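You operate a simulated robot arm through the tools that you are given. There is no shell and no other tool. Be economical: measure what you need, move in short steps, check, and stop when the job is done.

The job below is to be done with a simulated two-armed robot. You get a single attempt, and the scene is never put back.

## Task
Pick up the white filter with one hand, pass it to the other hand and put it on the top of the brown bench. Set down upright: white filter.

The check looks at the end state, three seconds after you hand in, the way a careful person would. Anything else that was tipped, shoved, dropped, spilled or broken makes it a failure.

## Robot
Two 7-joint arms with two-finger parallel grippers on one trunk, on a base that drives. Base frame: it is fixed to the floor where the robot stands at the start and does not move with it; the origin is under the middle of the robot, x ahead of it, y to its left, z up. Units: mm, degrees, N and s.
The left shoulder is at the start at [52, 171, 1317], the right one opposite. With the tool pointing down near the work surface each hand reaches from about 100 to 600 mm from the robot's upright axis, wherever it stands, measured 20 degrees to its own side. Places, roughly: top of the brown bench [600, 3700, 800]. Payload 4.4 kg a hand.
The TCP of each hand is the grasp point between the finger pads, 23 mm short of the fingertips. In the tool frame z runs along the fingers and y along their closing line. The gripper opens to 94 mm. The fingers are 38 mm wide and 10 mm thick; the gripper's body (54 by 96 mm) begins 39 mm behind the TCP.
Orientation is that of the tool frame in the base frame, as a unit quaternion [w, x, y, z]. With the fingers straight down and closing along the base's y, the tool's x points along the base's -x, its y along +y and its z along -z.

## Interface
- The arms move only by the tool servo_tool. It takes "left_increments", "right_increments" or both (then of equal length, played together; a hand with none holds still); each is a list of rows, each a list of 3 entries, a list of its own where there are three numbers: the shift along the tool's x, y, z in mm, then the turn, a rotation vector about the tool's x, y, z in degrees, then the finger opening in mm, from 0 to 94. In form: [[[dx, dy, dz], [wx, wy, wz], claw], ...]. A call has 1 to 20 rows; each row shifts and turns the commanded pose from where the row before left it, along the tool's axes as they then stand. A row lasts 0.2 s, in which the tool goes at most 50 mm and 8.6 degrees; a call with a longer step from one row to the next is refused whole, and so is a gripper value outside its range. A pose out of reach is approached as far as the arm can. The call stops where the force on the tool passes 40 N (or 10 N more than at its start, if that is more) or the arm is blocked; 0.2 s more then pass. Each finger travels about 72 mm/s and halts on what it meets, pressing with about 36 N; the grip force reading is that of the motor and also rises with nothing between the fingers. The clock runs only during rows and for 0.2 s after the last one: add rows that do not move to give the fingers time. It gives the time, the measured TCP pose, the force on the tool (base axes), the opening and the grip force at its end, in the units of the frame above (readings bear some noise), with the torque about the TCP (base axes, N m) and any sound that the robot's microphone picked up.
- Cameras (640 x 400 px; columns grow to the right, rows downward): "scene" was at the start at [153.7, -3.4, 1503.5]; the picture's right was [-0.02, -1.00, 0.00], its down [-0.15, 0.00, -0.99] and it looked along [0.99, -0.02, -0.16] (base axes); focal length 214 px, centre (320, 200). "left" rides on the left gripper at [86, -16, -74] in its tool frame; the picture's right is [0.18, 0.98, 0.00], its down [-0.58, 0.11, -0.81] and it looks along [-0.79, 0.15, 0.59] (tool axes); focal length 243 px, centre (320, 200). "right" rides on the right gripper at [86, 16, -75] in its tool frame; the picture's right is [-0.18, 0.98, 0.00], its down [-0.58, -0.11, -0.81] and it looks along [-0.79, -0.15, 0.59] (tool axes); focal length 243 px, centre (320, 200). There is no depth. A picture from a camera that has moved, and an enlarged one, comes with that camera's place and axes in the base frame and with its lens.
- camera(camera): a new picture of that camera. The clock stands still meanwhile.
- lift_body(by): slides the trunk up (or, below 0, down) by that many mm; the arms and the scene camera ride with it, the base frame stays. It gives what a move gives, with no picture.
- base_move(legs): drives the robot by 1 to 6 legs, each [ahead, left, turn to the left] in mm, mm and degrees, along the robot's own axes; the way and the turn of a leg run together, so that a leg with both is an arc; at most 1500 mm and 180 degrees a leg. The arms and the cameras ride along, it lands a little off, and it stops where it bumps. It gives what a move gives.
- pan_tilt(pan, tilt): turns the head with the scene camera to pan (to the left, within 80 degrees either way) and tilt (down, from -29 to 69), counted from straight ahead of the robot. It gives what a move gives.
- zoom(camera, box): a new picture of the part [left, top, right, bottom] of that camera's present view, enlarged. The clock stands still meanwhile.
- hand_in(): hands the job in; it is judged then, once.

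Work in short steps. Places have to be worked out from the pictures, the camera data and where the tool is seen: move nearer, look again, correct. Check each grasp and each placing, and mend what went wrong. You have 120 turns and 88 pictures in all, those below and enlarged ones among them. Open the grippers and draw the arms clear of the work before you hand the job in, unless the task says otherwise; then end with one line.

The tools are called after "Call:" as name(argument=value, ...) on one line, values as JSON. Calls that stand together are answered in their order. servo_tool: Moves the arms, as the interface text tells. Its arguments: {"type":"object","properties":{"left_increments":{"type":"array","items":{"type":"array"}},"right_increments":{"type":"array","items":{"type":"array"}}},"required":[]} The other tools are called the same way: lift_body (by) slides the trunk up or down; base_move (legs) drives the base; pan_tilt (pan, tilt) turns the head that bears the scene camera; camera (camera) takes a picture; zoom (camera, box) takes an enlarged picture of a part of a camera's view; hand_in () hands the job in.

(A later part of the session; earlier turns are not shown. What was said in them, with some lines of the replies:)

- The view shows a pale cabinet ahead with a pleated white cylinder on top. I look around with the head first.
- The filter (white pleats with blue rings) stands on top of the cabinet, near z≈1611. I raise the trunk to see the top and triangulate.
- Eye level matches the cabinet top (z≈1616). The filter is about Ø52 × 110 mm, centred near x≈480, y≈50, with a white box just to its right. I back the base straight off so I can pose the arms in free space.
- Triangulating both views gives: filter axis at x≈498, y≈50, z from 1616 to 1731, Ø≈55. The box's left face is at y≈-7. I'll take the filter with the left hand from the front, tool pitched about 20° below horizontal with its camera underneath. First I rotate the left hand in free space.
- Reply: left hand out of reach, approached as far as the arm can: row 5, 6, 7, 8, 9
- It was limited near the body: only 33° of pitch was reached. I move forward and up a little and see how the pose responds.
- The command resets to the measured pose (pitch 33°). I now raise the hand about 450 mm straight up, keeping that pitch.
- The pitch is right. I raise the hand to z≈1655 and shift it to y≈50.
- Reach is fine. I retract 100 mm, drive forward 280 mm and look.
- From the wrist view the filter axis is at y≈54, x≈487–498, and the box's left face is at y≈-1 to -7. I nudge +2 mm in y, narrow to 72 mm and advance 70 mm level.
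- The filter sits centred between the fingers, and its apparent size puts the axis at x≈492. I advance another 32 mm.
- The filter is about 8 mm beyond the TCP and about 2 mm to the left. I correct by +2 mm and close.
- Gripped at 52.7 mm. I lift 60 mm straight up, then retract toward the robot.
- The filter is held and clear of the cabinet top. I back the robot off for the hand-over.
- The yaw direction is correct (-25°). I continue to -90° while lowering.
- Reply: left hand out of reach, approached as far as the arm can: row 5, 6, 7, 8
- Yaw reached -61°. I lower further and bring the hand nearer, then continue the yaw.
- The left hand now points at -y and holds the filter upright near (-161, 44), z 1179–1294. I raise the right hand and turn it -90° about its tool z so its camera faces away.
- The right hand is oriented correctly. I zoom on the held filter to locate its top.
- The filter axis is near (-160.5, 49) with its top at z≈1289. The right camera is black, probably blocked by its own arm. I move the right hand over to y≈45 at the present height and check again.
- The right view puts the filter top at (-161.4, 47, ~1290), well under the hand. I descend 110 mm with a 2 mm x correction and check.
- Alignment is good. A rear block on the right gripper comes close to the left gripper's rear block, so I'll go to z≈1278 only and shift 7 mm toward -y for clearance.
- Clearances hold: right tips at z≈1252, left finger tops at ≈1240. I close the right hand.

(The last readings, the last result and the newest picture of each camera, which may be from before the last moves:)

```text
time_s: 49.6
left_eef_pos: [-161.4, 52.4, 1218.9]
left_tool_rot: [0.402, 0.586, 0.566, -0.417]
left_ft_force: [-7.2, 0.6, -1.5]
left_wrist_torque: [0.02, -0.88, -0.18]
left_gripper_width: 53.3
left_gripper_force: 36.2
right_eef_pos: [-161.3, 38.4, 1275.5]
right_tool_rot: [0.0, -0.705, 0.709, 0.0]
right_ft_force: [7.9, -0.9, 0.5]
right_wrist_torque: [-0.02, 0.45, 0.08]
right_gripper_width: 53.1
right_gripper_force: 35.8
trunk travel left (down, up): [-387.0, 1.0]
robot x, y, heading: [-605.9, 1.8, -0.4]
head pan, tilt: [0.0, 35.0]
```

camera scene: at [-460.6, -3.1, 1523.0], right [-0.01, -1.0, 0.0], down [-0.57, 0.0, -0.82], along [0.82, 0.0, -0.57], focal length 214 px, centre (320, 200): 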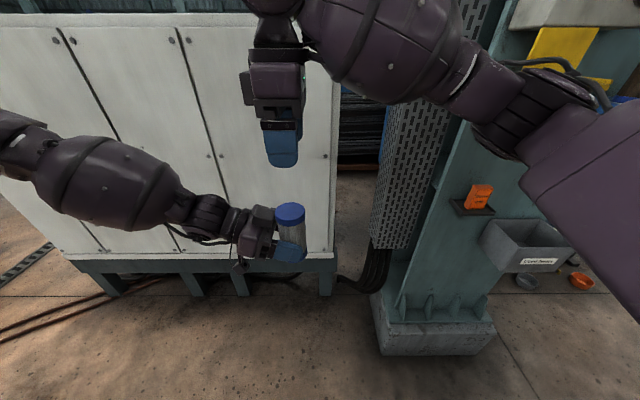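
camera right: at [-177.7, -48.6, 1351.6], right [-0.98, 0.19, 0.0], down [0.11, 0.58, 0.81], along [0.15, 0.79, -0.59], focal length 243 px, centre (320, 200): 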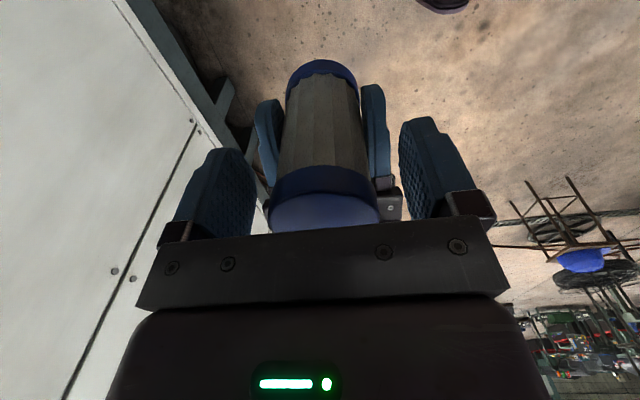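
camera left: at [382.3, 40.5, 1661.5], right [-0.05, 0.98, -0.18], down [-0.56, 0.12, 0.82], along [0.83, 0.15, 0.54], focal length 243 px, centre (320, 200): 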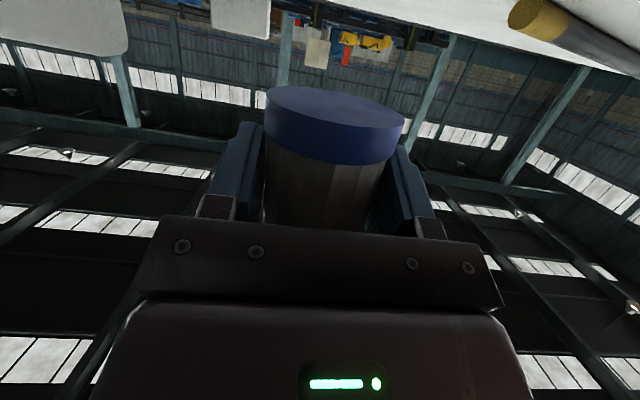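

Both hands hold it. I open the left hand and retreat it along +y.

Call:
servo_tool(left_increments=[[[0, 0, 0], [0, 0, 0], 58], [[0, 0, 0], [0, 0, 0], 66], [[0, 0, 0], [0, 0, 0], 76], [[0, 0, 0], [0, 0, 0], 80], [[0, 0, 0], [0, 0, 0], 80]])

Call:
servo_tool(left_increments=[[[6, 0, -14], [0, 0, 0], 80], [[10, 0, -26], [0, 0, 0], 80], [[16, 0, -40], [0, 0, 0], 80], [[16, 0, -40], [0, 0, 0], 80], [[0, 0, 0], [0, 0, 0], 80]])

Call:
camera(camera="scene")

Call:
camera(camera="right")

```text
time_s: 50.8
left_eef_pos: [-161.0, 52.8, 1218.6]
left_tool_rot: [0.404, 0.584, 0.567, -0.418]
left_ft_force: [-0.2, 1.3, 1.0]
left_wrist_torque: [0.01, 0.03, 0.02]
left_gripper_width: 79.9
left_gripper_force: 0.0
right_eef_pos: [-161.2, 37.6, 1275.0]
right_tool_rot: [0.0, -0.706, 0.709, 0.0]
right_ft_force: [0.5, 0.0, 0.0]
right_wrist_torque: [0.01, -0.01, 0.03]
right_gripper_width: 53.2
right_gripper_force: 36.2
trunk travel left (down, up): [-387.0, 1.0]
robot x, y, heading: [-609.7, 4.1, -0.4]
head pan, tilt: [0.0, 35.0]
```

```text
time_s: 52.0
left_eef_pos: [-157.6, 181.7, 1212.2]
left_tool_rot: [0.402, 0.585, 0.567, -0.418]
left_ft_force: [-0.2, -0.1, -0.8]
left_wrist_torque: [0.01, 0.02, -0.01]
left_gripper_width: 79.9
left_gripper_force: 0.0
right_eef_pos: [-160.0, 35.6, 1275.4]
right_tool_rot: [0.0, -0.705, 0.709, 0.0]
right_ft_force: [-0.1, -0.1, -0.8]
right_wrist_torque: [-0.05, 0.01, 0.02]
right_gripper_width: 53.2
right_gripper_force: 36.2
trunk travel left (down, up): [-387.0, 1.0]
robot x, y, heading: [-611.4, -0.2, 0.0]
head pan, tilt: [0.0, 35.0]
```

```text
61 pictures are left
camera scene: at [-460.1, -2.7, 1522.9], right [-0.01, -1.0, 0.0], down [-0.57, 0.0, -0.82], along [0.82, 0.0, -0.57], focal length 214 px, centre (320, 200)
```

scene: 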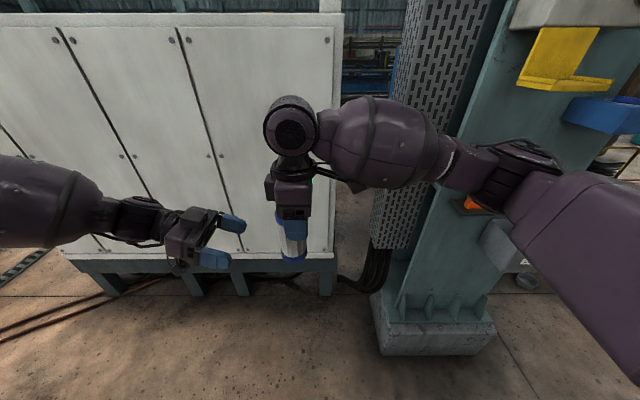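

```text
60 pictures are left
camera right: at [-177.0, -49.9, 1351.5], right [-0.98, 0.19, 0.0], down [0.11, 0.58, 0.81], along [0.15, 0.79, -0.59], focal length 243 px, centre (320, 200)
```

right: 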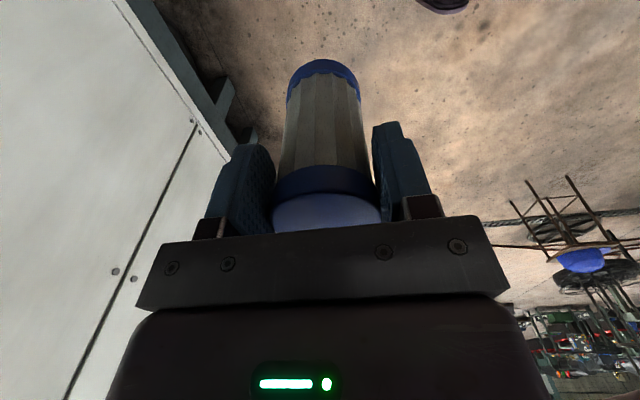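

The right hand holds the filter upright, with its bottom about 98 mm below the TCP. I look to the left to plan the drive to the bench.

Call:
pan_tilt(pan=75, tilt=15)

Call:
camera(camera="scene")

```text
time_s: 53.5
left_eef_pos: [-157.5, 182.2, 1213.0]
left_tool_rot: [0.403, 0.585, 0.568, -0.416]
left_ft_force: [-0.5, -0.2, -0.4]
left_wrist_torque: [0.02, -0.01, -0.01]
left_gripper_width: 80.2
left_gripper_force: 0.0
right_eef_pos: [-162.3, 37.9, 1276.7]
right_tool_rot: [0.0, -0.705, 0.709, 0.0]
right_ft_force: [0.3, 0.1, 0.1]
right_wrist_torque: [-0.03, 0.01, -0.02]
right_gripper_width: 53.3
right_gripper_force: 35.7
trunk travel left (down, up): [-387.0, 1.0]
robot x, y, heading: [-606.7, 1.6, -0.6]
head pan, tilt: [75.0, 15.0]
```

```text
59 pictures are left
camera scene: at [-524.0, 89.0, 1555.0], right [0.96, -0.26, 0.0], down [-0.07, -0.25, -0.97], along [0.26, 0.93, -0.26], focal length 214 px, centre (320, 200)
```

scene: 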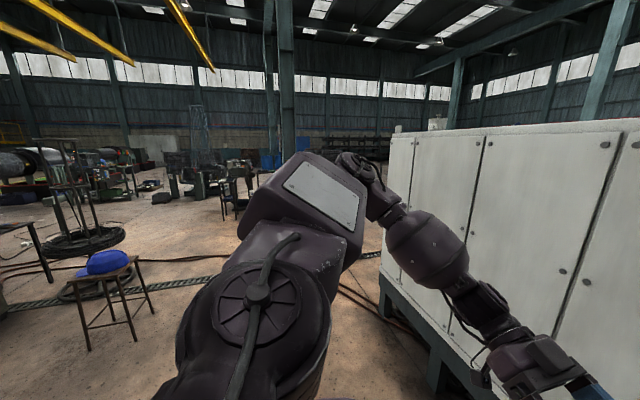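

Floor on the left looks open, and the stool is far off to the side at x≈-1650. I turn the robot left by 90° and look ahead.

Call:
base_move(legs=[[0, 0, 90]])

Call:
pan_tilt(pan=-15, tilt=15)

Call:
camera(camera="scene")

```text
time_s: 57.7
left_eef_pos: [-788.9, 450.7, 1212.7]
left_tool_rot: [0.58, 0.013, 0.814, -0.01]
left_ft_force: [-0.5, 0.0, -0.3]
left_wrist_torque: [0.01, 0.02, 0.01]
left_gripper_width: 80.2
left_gripper_force: 0.1
right_eef_pos: [-645.9, 448.4, 1275.4]
right_tool_rot: [-0.001, 1.0, -0.004, 0.0]
right_ft_force: [0.2, -0.5, 0.0]
right_wrist_torque: [0.01, -0.07, 0.0]
right_gripper_width: 53.1
right_gripper_force: 36.1
trunk travel left (down, up): [-387.0, 1.0]
robot x, y, heading: [-608.9, -1.4, 89.5]
head pan, tilt: [75.0, 15.0]
```

```text
time_s: 59.4
left_eef_pos: [-789.3, 451.6, 1212.4]
left_tool_rot: [0.58, 0.013, 0.815, -0.01]
left_ft_force: [0.2, 0.0, 0.6]
left_wrist_torque: [0.01, -0.01, -0.01]
left_gripper_width: 79.8
left_gripper_force: 0.1
right_eef_pos: [-646.0, 449.5, 1275.3]
right_tool_rot: [0.0, 1.0, -0.003, 0.0]
right_ft_force: [0.1, 0.0, 0.2]
right_wrist_torque: [0.02, -0.02, -0.02]
right_gripper_width: 53.2
right_gripper_force: 35.5
trunk travel left (down, up): [-387.0, 1.0]
robot x, y, heading: [-608.7, 0.4, 89.9]
head pan, tilt: [-15.0, 15.0]
```

```text
58 pictures are left
camera scene: at [-581.8, 147.4, 1555.0], right [0.96, -0.26, 0.0], down [-0.07, -0.25, -0.97], along [0.26, 0.93, -0.26], focal length 214 px, centre (320, 200)
```

scene: 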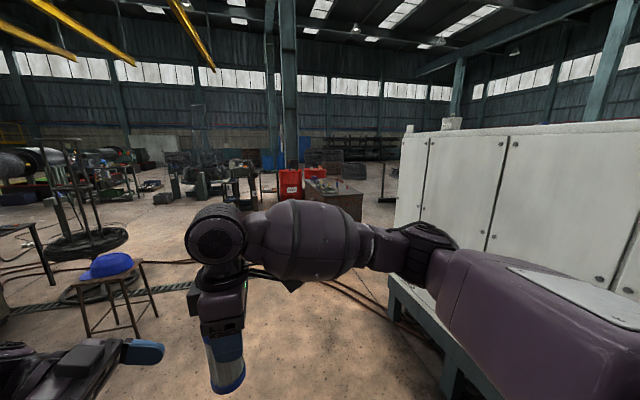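

The bench (brown, with items on it) is ahead beyond the cabinet's end. I drive forward 1500 mm and look again.

Call:
base_move(legs=[[1500, 0, 0]])

Call:
pan_tilt(pan=-25, tilt=25)

Call:
camera(camera="scene")

```text
time_s: 66.6
left_eef_pos: [-749.8, 1916.6, 1212.7]
left_tool_rot: [0.58, 0.023, 0.814, -0.018]
left_ft_force: [-0.4, -0.2, 0.8]
left_wrist_torque: [0.0, -0.01, 0.0]
left_gripper_width: 79.8
left_gripper_force: 0.0
right_eef_pos: [-605.8, 1909.3, 1276.2]
right_tool_rot: [0.0, 1.0, -0.016, 0.0]
right_ft_force: [-0.3, -0.1, -1.6]
right_wrist_torque: [-0.01, -0.03, -0.03]
right_gripper_width: 53.2
right_gripper_force: 35.6
trunk travel left (down, up): [-387.0, 1.0]
robot x, y, heading: [-581.6, 1458.8, 88.2]
head pan, tilt: [-15.0, 15.0]
```

```text
time_s: 67.3
left_eef_pos: [-750.3, 1915.4, 1212.0]
left_tool_rot: [0.581, 0.023, 0.814, -0.018]
left_ft_force: [-0.2, -0.2, 0.4]
left_wrist_torque: [-0.01, -0.02, 0.0]
left_gripper_width: 80.3
left_gripper_force: 0.2
right_eef_pos: [-605.5, 1907.7, 1276.7]
right_tool_rot: [0.0, 1.0, -0.016, 0.0]
right_ft_force: [-0.4, -0.2, 0.1]
right_wrist_torque: [0.03, -0.02, 0.01]
right_gripper_width: 53.2
right_gripper_force: 36.0
trunk travel left (down, up): [-387.0, 1.0]
robot x, y, heading: [-581.1, 1459.6, 88.0]
head pan, tilt: [-25.0, 25.0]
```

```text
57 pictures are left
camera scene: at [-535.5, 1598.8, 1538.8], right [0.89, -0.45, 0.0], down [-0.19, -0.38, -0.91], along [0.41, 0.81, -0.42], focal length 214 px, centre (320, 200)
```

scene: 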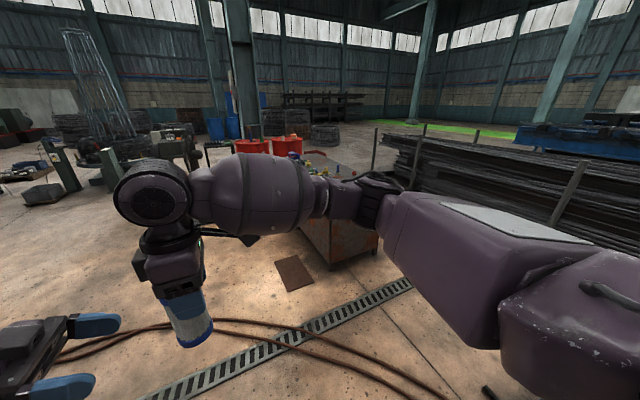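

The right arm blocks the view of the bench. I move the right hand 240 mm to the robot's right and drive another stretch.

Call:
servo_tool(right_increments=[[[40, 0, 0], [0, 0, 0], 40], [[40, 0, 0], [0, 0, 0], 40], [[40, 0, 0], [0, 0, 0], 40], [[40, 0, 0], [0, 0, 0], 40], [[40, 0, 0], [0, 0, 0], 40], [[40, 0, 0], [0, 0, 0], 40], [[0, 0, 0], [0, 0, 0], 40]])

Call:
base_move(legs=[[800, 0, 0], [0, 0, -45]])

Call:
pan_tilt(pan=0, tilt=25)

Call:
camera(camera="scene")

```text
time_s: 68.9
left_eef_pos: [-750.3, 1915.2, 1212.5]
left_tool_rot: [0.58, 0.023, 0.814, -0.017]
left_ft_force: [-0.2, -0.5, 0.2]
left_wrist_torque: [-0.03, -0.03, 0.03]
left_gripper_width: 80.2
left_gripper_force: 0.0
right_eef_pos: [-367.6, 1900.9, 1277.3]
right_tool_rot: [0.001, 1.0, -0.016, 0.0]
right_ft_force: [0.3, 0.1, 0.3]
right_wrist_torque: [-0.01, -0.06, -0.01]
right_gripper_width: 53.1
right_gripper_force: 35.8
trunk travel left (down, up): [-387.0, 1.0]
robot x, y, heading: [-581.1, 1461.1, 88.2]
head pan, tilt: [-25.0, 25.0]
```

```text
time_s: 75.3
left_eef_pos: [-347.0, 2705.9, 1213.1]
left_tool_rot: [0.529, 0.333, 0.744, -0.238]
left_ft_force: [0.4, 1.4, -0.7]
left_wrist_torque: [-0.01, 0.05, 0.02]
left_gripper_width: 79.8
left_gripper_force: 0.0
right_eef_pos: [-87.3, 2422.2, 1276.7]
right_tool_rot: [0.0, 0.918, -0.398, 0.0]
right_ft_force: [-1.2, 0.1, 0.7]
right_wrist_torque: [0.0, -0.04, 0.0]
right_gripper_width: 53.1
right_gripper_force: 35.9
trunk travel left (down, up): [-387.0, 1.0]
robot x, y, heading: [-549.7, 2266.6, 43.0]
head pan, tilt: [-25.0, 25.0]
```

```text
time_s: 76.2
left_eef_pos: [-347.9, 2704.2, 1212.5]
left_tool_rot: [0.528, 0.334, 0.744, -0.238]
left_ft_force: [0.4, -0.3, 0.5]
left_wrist_torque: [-0.01, 0.02, 0.03]
left_gripper_width: 79.9
left_gripper_force: 0.0
right_eef_pos: [-88.2, 2422.3, 1275.9]
right_tool_rot: [0.0, 0.917, -0.398, 0.0]
right_ft_force: [-0.2, -0.6, -0.5]
right_wrist_torque: [-0.02, 0.01, 0.0]
right_gripper_width: 53.2
right_gripper_force: 36.0
trunk travel left (down, up): [-387.0, 1.0]
robot x, y, heading: [-550.6, 2264.2, 43.2]
head pan, tilt: [0.0, 25.0]
```

```text
56 pictures are left
camera scene: at [-438.5, 2364.5, 1538.7], right [0.68, -0.73, 0.0], down [-0.31, -0.29, -0.91], along [0.66, 0.62, -0.42], focal length 214 px, centre (320, 200)
```

scene: 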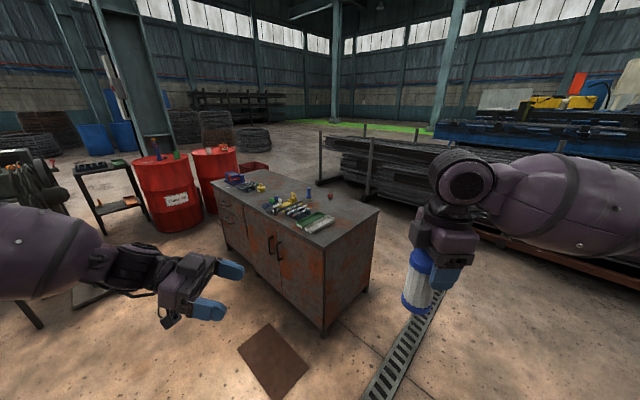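

The bench spans about x 280–912, y 3020–4400, with loose items on it. I zoom to find a free spot.

Call:
zoom(camera="scene", box=[200, 150, 400, 275])

```text
3.20 times, centred on (300, 212) of scene
camera zoom: at [-438.5, 2364.5, 1538.7], right [0.68, -0.73, 0.0], down [-0.31, -0.29, -0.91], along [0.66, 0.62, -0.42], focal length 686 px, centre (384, 160)
```

zoom: 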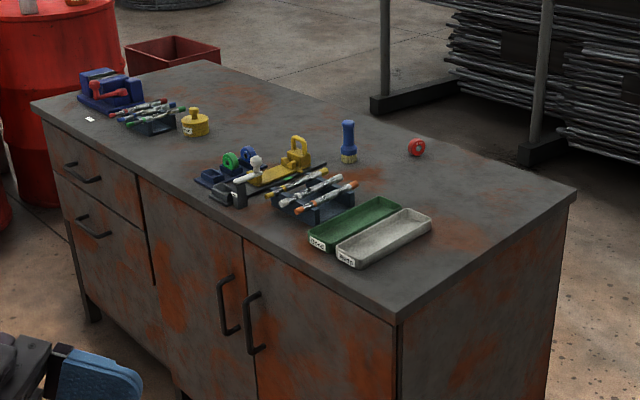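

There's a free strip at the south end of the bench; target spot is about (680, 3110). I'll stand south of it facing +y: turn back to heading 90, then slide right about 1060 mm.

Call:
base_move(legs=[[0, 0, 47], [0, -1060, 0]])

Call:
pan_tilt(pan=0, tilt=35)

Call:
camera(camera="scene")

```text
time_s: 87.8
left_eef_pos: [314.9, 2715.0, 1211.9]
left_tool_rot: [0.58, 0.008, 0.815, -0.007]
left_ft_force: [0.1, 0.1, -1.1]
left_wrist_torque: [0.0, 0.03, 0.01]
left_gripper_width: 80.0
left_gripper_force: 0.0
right_eef_pos: [697.5, 2711.8, 1277.1]
right_tool_rot: [0.0, 1.0, 0.002, 0.0]
right_ft_force: [0.3, -0.8, -0.5]
right_wrist_torque: [-0.03, -0.01, 0.0]
right_gripper_width: 53.1
right_gripper_force: 36.1
trunk travel left (down, up): [-387.0, 1.0]
robot x, y, heading: [501.7, 2262.0, 90.1]
head pan, tilt: [0.0, 25.0]
```

```text
time_s: 88.5
left_eef_pos: [315.0, 2715.5, 1213.3]
left_tool_rot: [0.58, 0.01, 0.815, -0.008]
left_ft_force: [0.1, 0.0, -0.2]
left_wrist_torque: [0.01, 0.0, -0.01]
left_gripper_width: 79.9
left_gripper_force: 0.0
right_eef_pos: [698.5, 2713.0, 1276.7]
right_tool_rot: [0.0, 1.0, 0.001, 0.0]
right_ft_force: [-0.4, -0.6, 0.6]
right_wrist_torque: [-0.01, -0.05, -0.02]
right_gripper_width: 53.0
right_gripper_force: 35.8
trunk travel left (down, up): [-387.0, 1.0]
robot x, y, heading: [497.0, 2265.5, 90.4]
head pan, tilt: [0.0, 35.0]
```

```text
54 pictures are left
camera scene: at [501.0, 2410.2, 1523.0], right [1.0, 0.0, 0.0], down [0.0, -0.57, -0.82], along [0.0, 0.82, -0.57], focal length 214 px, centre (320, 200)
```

scene: 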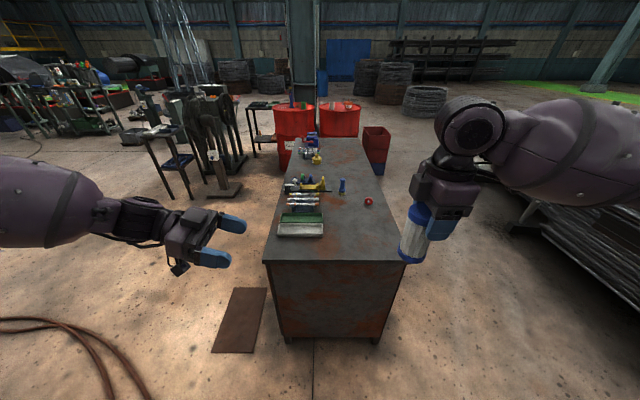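

The bench top's near edge is at y≈2996, x 258–861; trays begin at y≈3149, x 301–515. I retract the left hand 120 mm toward the robot, then drive ahead 330 mm.

Call:
servo_tool(left_increments=[[[0, -40, 0], [0, 0, 0], 80], [[0, -40, 0], [0, 0, 0], 80], [[0, -40, 0], [0, 0, 0], 80], [[0, 0, 0], [0, 0, 0], 80]])

Call:
base_move(legs=[[330, 0, 0]])

Call:
pan_tilt(pan=-10, tilt=50)

Call:
camera(camera="scene")

```text
time_s: 89.5
left_eef_pos: [315.4, 2596.6, 1212.6]
left_tool_rot: [0.58, 0.009, 0.815, -0.008]
left_ft_force: [0.4, 0.3, -0.3]
left_wrist_torque: [0.0, 0.01, -0.04]
left_gripper_width: 80.1
left_gripper_force: 0.0
right_eef_pos: [699.0, 2713.9, 1276.5]
right_tool_rot: [0.002, 1.0, 0.001, 0.0]
right_ft_force: [-0.2, 0.5, 0.7]
right_wrist_torque: [0.0, -0.04, 0.0]
right_gripper_width: 53.2
right_gripper_force: 35.7
trunk travel left (down, up): [-387.0, 1.0]
robot x, y, heading: [496.1, 2265.2, 90.0]
head pan, tilt: [0.0, 35.0]
```

```text
time_s: 91.8
left_eef_pos: [317.0, 2929.9, 1212.7]
left_tool_rot: [0.58, 0.011, 0.815, -0.009]
left_ft_force: [0.3, 0.2, -0.6]
left_wrist_torque: [-0.01, 0.01, 0.01]
left_gripper_width: 80.0
left_gripper_force: 0.0
right_eef_pos: [700.1, 3045.4, 1275.1]
right_tool_rot: [0.002, 1.0, -0.001, -0.001]
right_ft_force: [0.3, 0.1, -2.2]
right_wrist_torque: [0.0, -0.01, 0.01]
right_gripper_width: 53.2
right_gripper_force: 36.2
trunk travel left (down, up): [-387.0, 1.0]
robot x, y, heading: [495.6, 2600.0, 90.1]
head pan, tilt: [0.0, 35.0]
```

```text
time_s: 92.5
left_eef_pos: [316.2, 2929.4, 1212.1]
left_tool_rot: [0.58, 0.011, 0.815, -0.009]
left_ft_force: [0.4, -1.1, 0.3]
left_wrist_torque: [-0.01, 0.02, 0.0]
left_gripper_width: 80.0
left_gripper_force: 0.0
right_eef_pos: [700.2, 3043.6, 1277.7]
right_tool_rot: [0.0, 1.0, 0.0, 0.001]
right_ft_force: [-0.2, -0.2, -0.9]
right_wrist_torque: [-0.03, -0.06, -0.01]
right_gripper_width: 53.3
right_gripper_force: 35.9
trunk travel left (down, up): [-387.0, 1.0]
robot x, y, heading: [498.2, 2600.3, 90.0]
head pan, tilt: [-10.0, 50.0]
```

```text
53 pictures are left
camera scene: at [514.9, 2731.8, 1501.3], right [0.98, -0.18, 0.0], down [-0.13, -0.75, -0.64], along [0.11, 0.63, -0.77], focal length 214 px, centre (320, 200)
```

scene: 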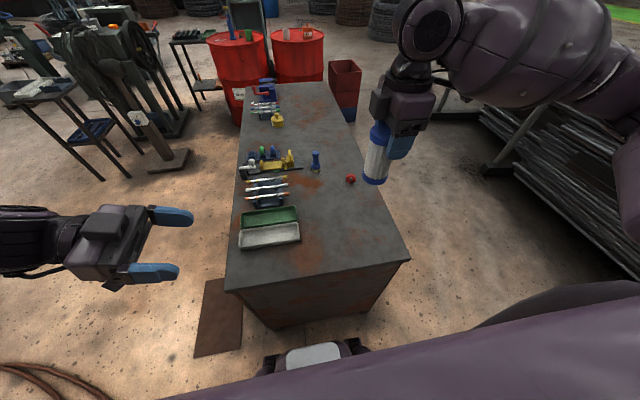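

Edges confirmed (near edge y≈2996, right corner x≈870). I move the right hand to about (660, 3125) and lower the trunk 200 mm.

Call:
servo_tool(right_increments=[[[-10, -20, 0], [0, 0, 0], 40], [[-10, -20, 0], [0, 0, 0], 40], [[-10, -20, 0], [0, 0, 0], 40], [[-10, -20, 0], [0, 0, 0], 40], [[0, 0, 0], [0, 0, 0], 40]])

Call:
lift_body(by=-200)

Call:
camera(camera="scene")

Call:
camera(camera="right")

```text
time_s: 93.7
left_eef_pos: [316.3, 2930.8, 1212.7]
left_tool_rot: [0.58, 0.011, 0.815, -0.009]
left_ft_force: [0.0, 1.0, 0.7]
left_wrist_torque: [-0.04, 0.02, 0.01]
left_gripper_width: 79.7
left_gripper_force: 0.1
right_eef_pos: [661.0, 3124.9, 1277.7]
right_tool_rot: [0.0, 1.0, -0.001, 0.0]
right_ft_force: [-0.2, -0.2, -1.6]
right_wrist_torque: [0.01, 0.01, -0.02]
right_gripper_width: 53.1
right_gripper_force: 35.9
trunk travel left (down, up): [-387.0, 1.0]
robot x, y, heading: [503.6, 2602.7, 89.7]
head pan, tilt: [-10.0, 50.0]
```

```text
time_s: 95.9
left_eef_pos: [317.1, 2939.5, 978.0]
left_tool_rot: [0.579, -0.029, 0.812, -0.065]
left_ft_force: [0.2, -0.1, -0.7]
left_wrist_torque: [0.06, 0.0, 0.0]
left_gripper_width: 79.9
left_gripper_force: 0.1
right_eef_pos: [659.6, 3125.0, 1079.2]
right_tool_rot: [-0.001, 1.0, -0.001, 0.0]
right_ft_force: [0.7, 0.7, -1.5]
right_wrist_torque: [0.0, -0.04, -0.03]
right_gripper_width: 53.0
right_gripper_force: 36.0
trunk travel left (down, up): [-187.0, 201.0]
robot x, y, heading: [499.0, 2601.3, 89.9]
head pan, tilt: [-10.0, 50.0]
```

```text
52 pictures are left
camera scene: at [515.0, 2814.2, 1293.6], right [0.98, -0.18, 0.0], down [-0.13, -0.75, -0.64], along [0.11, 0.63, -0.77], focal length 214 px, centre (320, 200)
```

scene: 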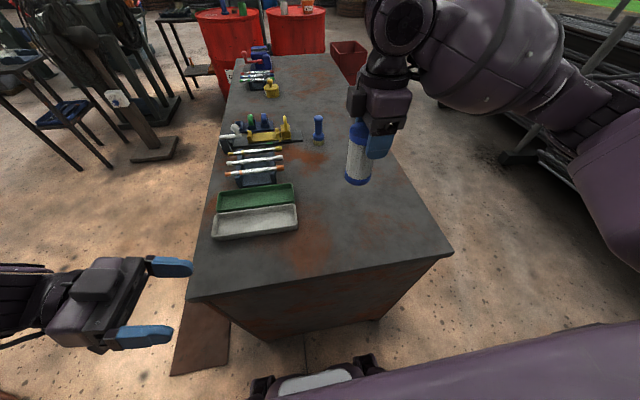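

```text
51 pictures are left
camera right: at [747.7, 3107.0, 1154.3], right [-0.19, -0.98, 0.0], down [-0.58, 0.11, 0.81], along [-0.79, 0.15, -0.59], focal length 243 px, centre (320, 200)
```

right: 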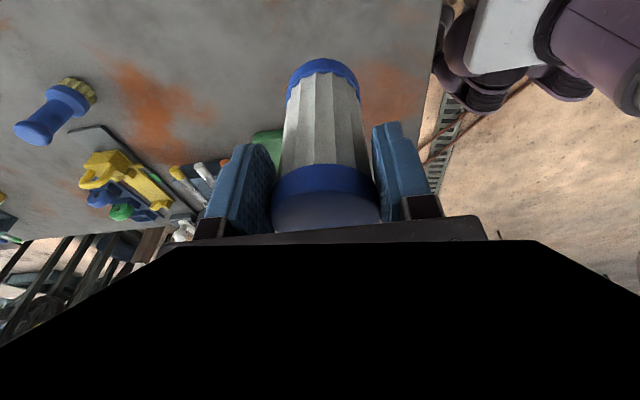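

The spot below the filter is clear of items. I lower the right hand 165 mm to just above the top.

Call:
servo_tool(right_increments=[[[0, 0, 33], [0, 0, 0], 40], [[0, 0, 33], [0, 0, 0], 40], [[0, 0, 33], [0, 0, 0], 40], [[0, 0, 33], [0, 0, 0], 40], [[0, 0, 18], [0, 0, 0], 40], [[0, 0, 10], [0, 0, 0], 40], [[0, 0, 0], [0, 0, 0], 40]])

Call:
zoom(camera="scene", box=[280, 100, 480, 225])

Call:
camera(camera="right")

```text
time_s: 97.5
left_eef_pos: [316.5, 2941.3, 977.5]
left_tool_rot: [0.579, -0.029, 0.812, -0.066]
left_ft_force: [0.4, 0.1, 0.0]
left_wrist_torque: [0.03, -0.01, 0.02]
left_gripper_width: 79.9
left_gripper_force: 0.1
right_eef_pos: [658.9, 3126.1, 916.7]
right_tool_rot: [0.0, 1.0, -0.001, 0.0]
right_ft_force: [-0.4, -0.1, -0.8]
right_wrist_torque: [0.0, -0.01, 0.0]
right_gripper_width: 53.4
right_gripper_force: 35.8
trunk travel left (down, up): [-187.0, 201.0]
robot x, y, heading: [499.2, 2602.0, 89.8]
head pan, tilt: [-10.0, 50.0]
```

```text
3.20 times, centred on (380, 162) of scene
camera zoom: at [515.1, 2815.3, 1293.2], right [0.98, -0.18, 0.0], down [-0.13, -0.75, -0.64], along [0.11, 0.63, -0.77], focal length 686 px, centre (128, 320)
```

zoom: 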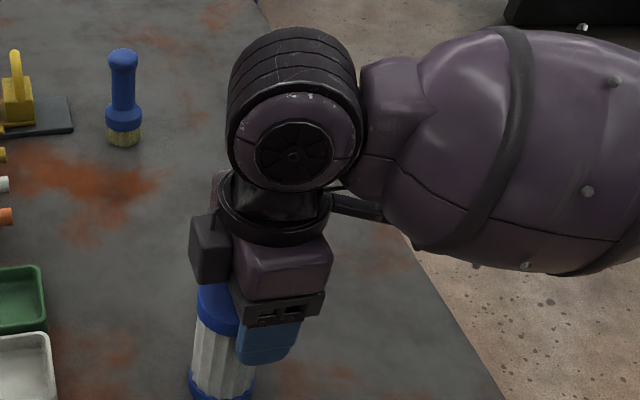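

```text
49 pictures are left
camera right: at [746.8, 3108.6, 993.2], right [-0.19, -0.98, 0.0], down [-0.58, 0.11, 0.81], along [-0.79, 0.15, -0.59], focal length 243 px, centre (320, 200)
```

right: 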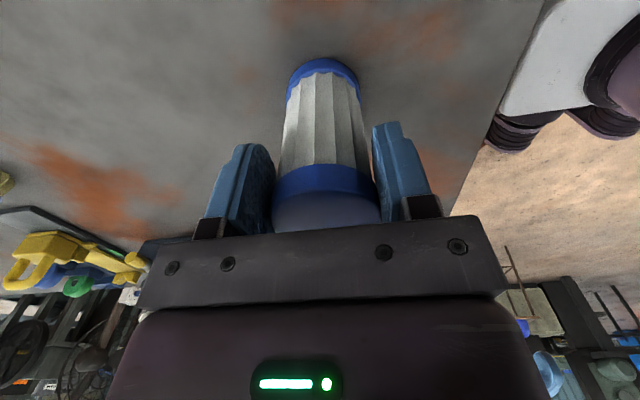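

The bottom should be about 15–20 mm above the bench. I descend in small increments watching the force.

Call:
servo_tool(right_increments=[[[0, 0, 4], [0, 0, 0], 40], [[0, 0, 4], [0, 0, 0], 40], [[0, 0, 3], [0, 0, 0], 40], [[0, 0, 0], [0, 0, 0], 40]])

Call:
servo_tool(right_increments=[[[0, 0, 2], [0, 0, 0], 40], [[0, 0, 0], [0, 0, 0], 40]])

Call:
servo_tool(right_increments=[[[0, 0, 2], [0, 0, 0], 40], [[0, 0, 0], [0, 0, 0], 40]])

```text
time_s: 98.5
left_eef_pos: [316.1, 2939.8, 978.0]
left_tool_rot: [0.58, -0.03, 0.812, -0.064]
left_ft_force: [-0.2, -0.1, 0.1]
left_wrist_torque: [0.05, 0.0, 0.0]
left_gripper_width: 80.1
left_gripper_force: 0.0
right_eef_pos: [659.7, 3125.0, 907.6]
right_tool_rot: [-0.002, 1.0, -0.002, 0.0]
right_ft_force: [-2.6, 4.1, 26.0]
right_wrist_torque: [-0.35, 0.51, -0.11]
right_gripper_width: 53.1
right_gripper_force: 36.1
trunk travel left (down, up): [-187.0, 201.0]
robot x, y, heading: [501.5, 2598.7, 89.8]
head pan, tilt: [-10.0, 50.0]
```

```text
time_s: 99.1
left_eef_pos: [315.8, 2938.8, 978.1]
left_tool_rot: [0.58, -0.028, 0.811, -0.065]
left_ft_force: [-0.7, -0.4, 0.1]
left_wrist_torque: [0.0, 0.01, -0.03]
left_gripper_width: 79.8
left_gripper_force: 0.0
right_eef_pos: [659.4, 3125.3, 905.2]
right_tool_rot: [-0.001, 1.0, -0.001, -0.001]
right_ft_force: [-1.7, 4.4, 22.4]
right_wrist_torque: [-0.13, 0.52, -0.13]
right_gripper_width: 53.3
right_gripper_force: 35.7
trunk travel left (down, up): [-187.0, 201.0]
robot x, y, heading: [499.6, 2600.1, 90.1]
head pan, tilt: [-10.0, 50.0]
```

```text
time_s: 99.7
left_eef_pos: [316.4, 2939.0, 977.4]
left_tool_rot: [0.58, -0.029, 0.812, -0.065]
left_ft_force: [0.2, -0.4, 0.8]
left_wrist_torque: [-0.04, 0.02, 0.01]
left_gripper_width: 80.3
left_gripper_force: 0.1
right_eef_pos: [660.6, 3125.0, 902.3]
right_tool_rot: [0.0, 1.0, -0.001, 0.0]
right_ft_force: [-2.5, 7.1, 23.9]
right_wrist_torque: [0.48, 0.3, -0.05]
right_gripper_width: 53.2
right_gripper_force: 36.0
trunk travel left (down, up): [-187.0, 201.0]
robot x, y, heading: [502.3, 2597.7, 90.0]
head pan, tilt: [-10.0, 50.0]
```

Contact has been made and the filter is seated on the bench. I open the right hand gently.

Call:
servo_tool(right_increments=[[[0, 0, -0.5], [0, 0, 0], 54], [[0, 0, 0], [0, 0, 0], 58], [[0, 0, 0], [0, 0, 0], 66], [[0, 0, 0], [0, 0, 0], 76], [[0, 0, 0], [0, 0, 0], 86], [[0, 0, 0], [0, 0, 0], 86]])

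Call:
camera(camera="right")

```text
time_s: 101.1
left_eef_pos: [316.7, 2940.5, 978.0]
left_tool_rot: [0.58, -0.028, 0.812, -0.066]
left_ft_force: [-0.3, -0.8, 0.4]
left_wrist_torque: [-0.04, 0.01, 0.0]
left_gripper_width: 80.1
left_gripper_force: 0.1
right_eef_pos: [661.4, 3126.7, 902.5]
right_tool_rot: [0.0, 1.0, -0.001, 0.0]
right_ft_force: [0.8, 0.3, -0.2]
right_wrist_torque: [0.0, 0.02, -0.03]
right_gripper_width: 86.0
right_gripper_force: 0.0
trunk travel left (down, up): [-187.0, 201.0]
robot x, y, heading: [499.5, 2602.3, 90.1]
head pan, tilt: [-10.0, 50.0]
```

```text
48 pictures are left
camera right: at [747.7, 3108.5, 978.1], right [-0.19, -0.98, 0.0], down [-0.58, 0.11, 0.81], along [-0.79, 0.15, -0.59], focal length 243 px, centre (320, 200)
```

right: 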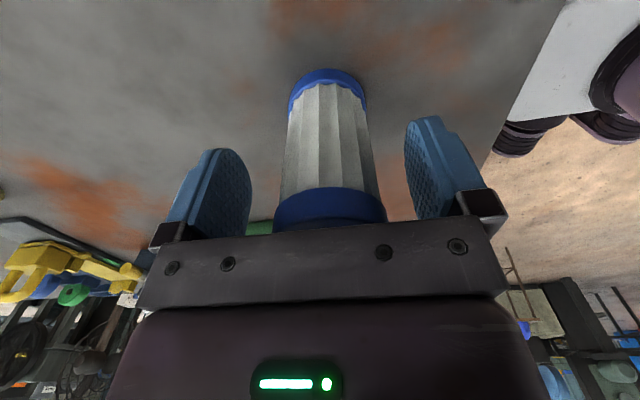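

The filter stands free between the open fingers. I raise the right hand straight up and check.

Call:
servo_tool(right_increments=[[[0, 0, -20], [0, 0, 0], 86], [[0, 0, -40], [0, 0, 0], 86], [[0, 0, -40], [0, 0, 0], 86], [[0, 0, -40], [0, 0, 0], 86], [[0, 0, -40], [0, 0, 0], 86], [[0, 0, 0], [0, 0, 0], 86]])

Call:
servo_tool(right_increments=[[[15, 30, 0], [0, 0, 0], 86], [[15, 30, 0], [0, 0, 0], 86], [[15, 30, 0], [0, 0, 0], 86], [[15, 30, 0], [0, 0, 0], 86], [[15, 30, 0], [0, 0, 0], 86], [[0, 0, 0], [0, 0, 0], 86]])

Call:
camera(camera="scene")

```text
time_s: 102.5
left_eef_pos: [316.2, 2941.8, 976.8]
left_tool_rot: [0.579, -0.03, 0.812, -0.065]
left_ft_force: [-0.5, -0.3, 0.8]
left_wrist_torque: [0.02, 0.02, -0.02]
left_gripper_width: 79.8
left_gripper_force: 0.0
right_eef_pos: [660.9, 3124.3, 1083.0]
right_tool_rot: [0.001, 1.0, -0.001, 0.0]
right_ft_force: [0.4, 0.1, -0.6]
right_wrist_torque: [0.01, 0.01, 0.02]
right_gripper_width: 86.2
right_gripper_force: 0.1
trunk travel left (down, up): [-187.0, 201.0]
robot x, y, heading: [496.7, 2596.0, 89.8]
head pan, tilt: [-10.0, 50.0]
```

```text
time_s: 103.9
left_eef_pos: [316.6, 2940.6, 978.5]
left_tool_rot: [0.579, -0.03, 0.812, -0.065]
left_ft_force: [0.2, -0.2, -0.4]
left_wrist_torque: [-0.01, -0.03, -0.02]
left_gripper_width: 80.2
left_gripper_force: 0.1
right_eef_pos: [728.5, 3012.1, 1084.6]
right_tool_rot: [0.001, 1.0, -0.002, 0.0]
right_ft_force: [0.6, 0.3, 0.1]
right_wrist_torque: [0.02, -0.01, 0.0]
right_gripper_width: 85.8
right_gripper_force: 0.0
right hand out of reach, approached as far as the arm can: row 4, 5
trunk travel left (down, up): [-187.0, 201.0]
robot x, y, heading: [503.5, 2598.5, 89.5]
head pan, tilt: [-10.0, 50.0]
```

```text
47 pictures are left
camera scene: at [515.4, 2815.6, 1293.1], right [0.98, -0.18, 0.0], down [-0.13, -0.75, -0.64], along [0.11, 0.63, -0.77], focal length 214 px, centre (320, 200)
```

scene: 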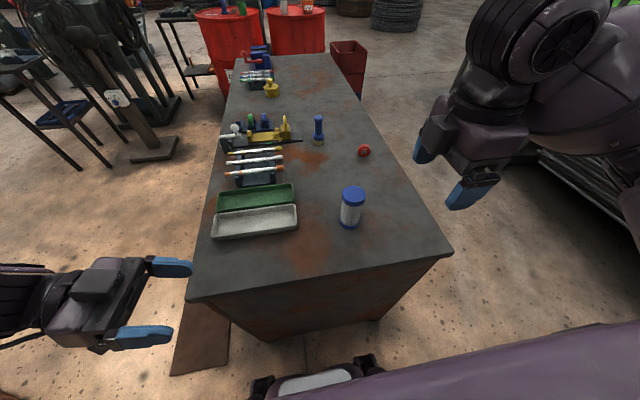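

The filter stands upright on the bench, the other items are undisturbed, and both grippers are open and clear. I back the base off a little so the arms are fully away, then take one more look.

Call:
base_move(legs=[[-200, 0, 0]])

Call:
camera(camera="scene")

```text
time_s: 105.5
left_eef_pos: [316.7, 2741.5, 978.8]
left_tool_rot: [0.579, -0.029, 0.812, -0.065]
left_ft_force: [1.2, 0.0, 0.2]
left_wrist_torque: [0.0, 0.05, 0.0]
left_gripper_width: 79.8
left_gripper_force: 0.0
right_eef_pos: [727.3, 2812.3, 1084.9]
right_tool_rot: [0.0, 1.0, -0.001, 0.0]
right_ft_force: [0.2, 0.2, -0.1]
right_wrist_torque: [0.02, 0.0, -0.02]
right_gripper_width: 86.5
right_gripper_force: 0.1
trunk travel left (down, up): [-187.0, 201.0]
robot x, y, heading: [497.3, 2400.0, 89.7]
head pan, tilt: [-10.0, 50.0]
```

```text
46 pictures are left
camera scene: at [514.7, 2616.2, 1293.3], right [0.98, -0.18, 0.0], down [-0.13, -0.75, -0.64], along [0.11, 0.63, -0.77], focal length 214 px, centre (320, 200)
```

scene: 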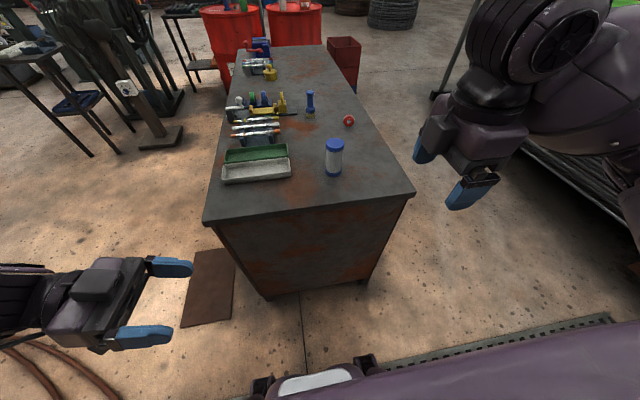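

The filter is upright and stable, and the arms are clear. I hand the job in.

Call:
hand_in()

```text
The job is handed in.
```

The white filter was picked up with the left hand, passed to the right, and now stands upright on top of the brown bench; nothing else appears disturbed.
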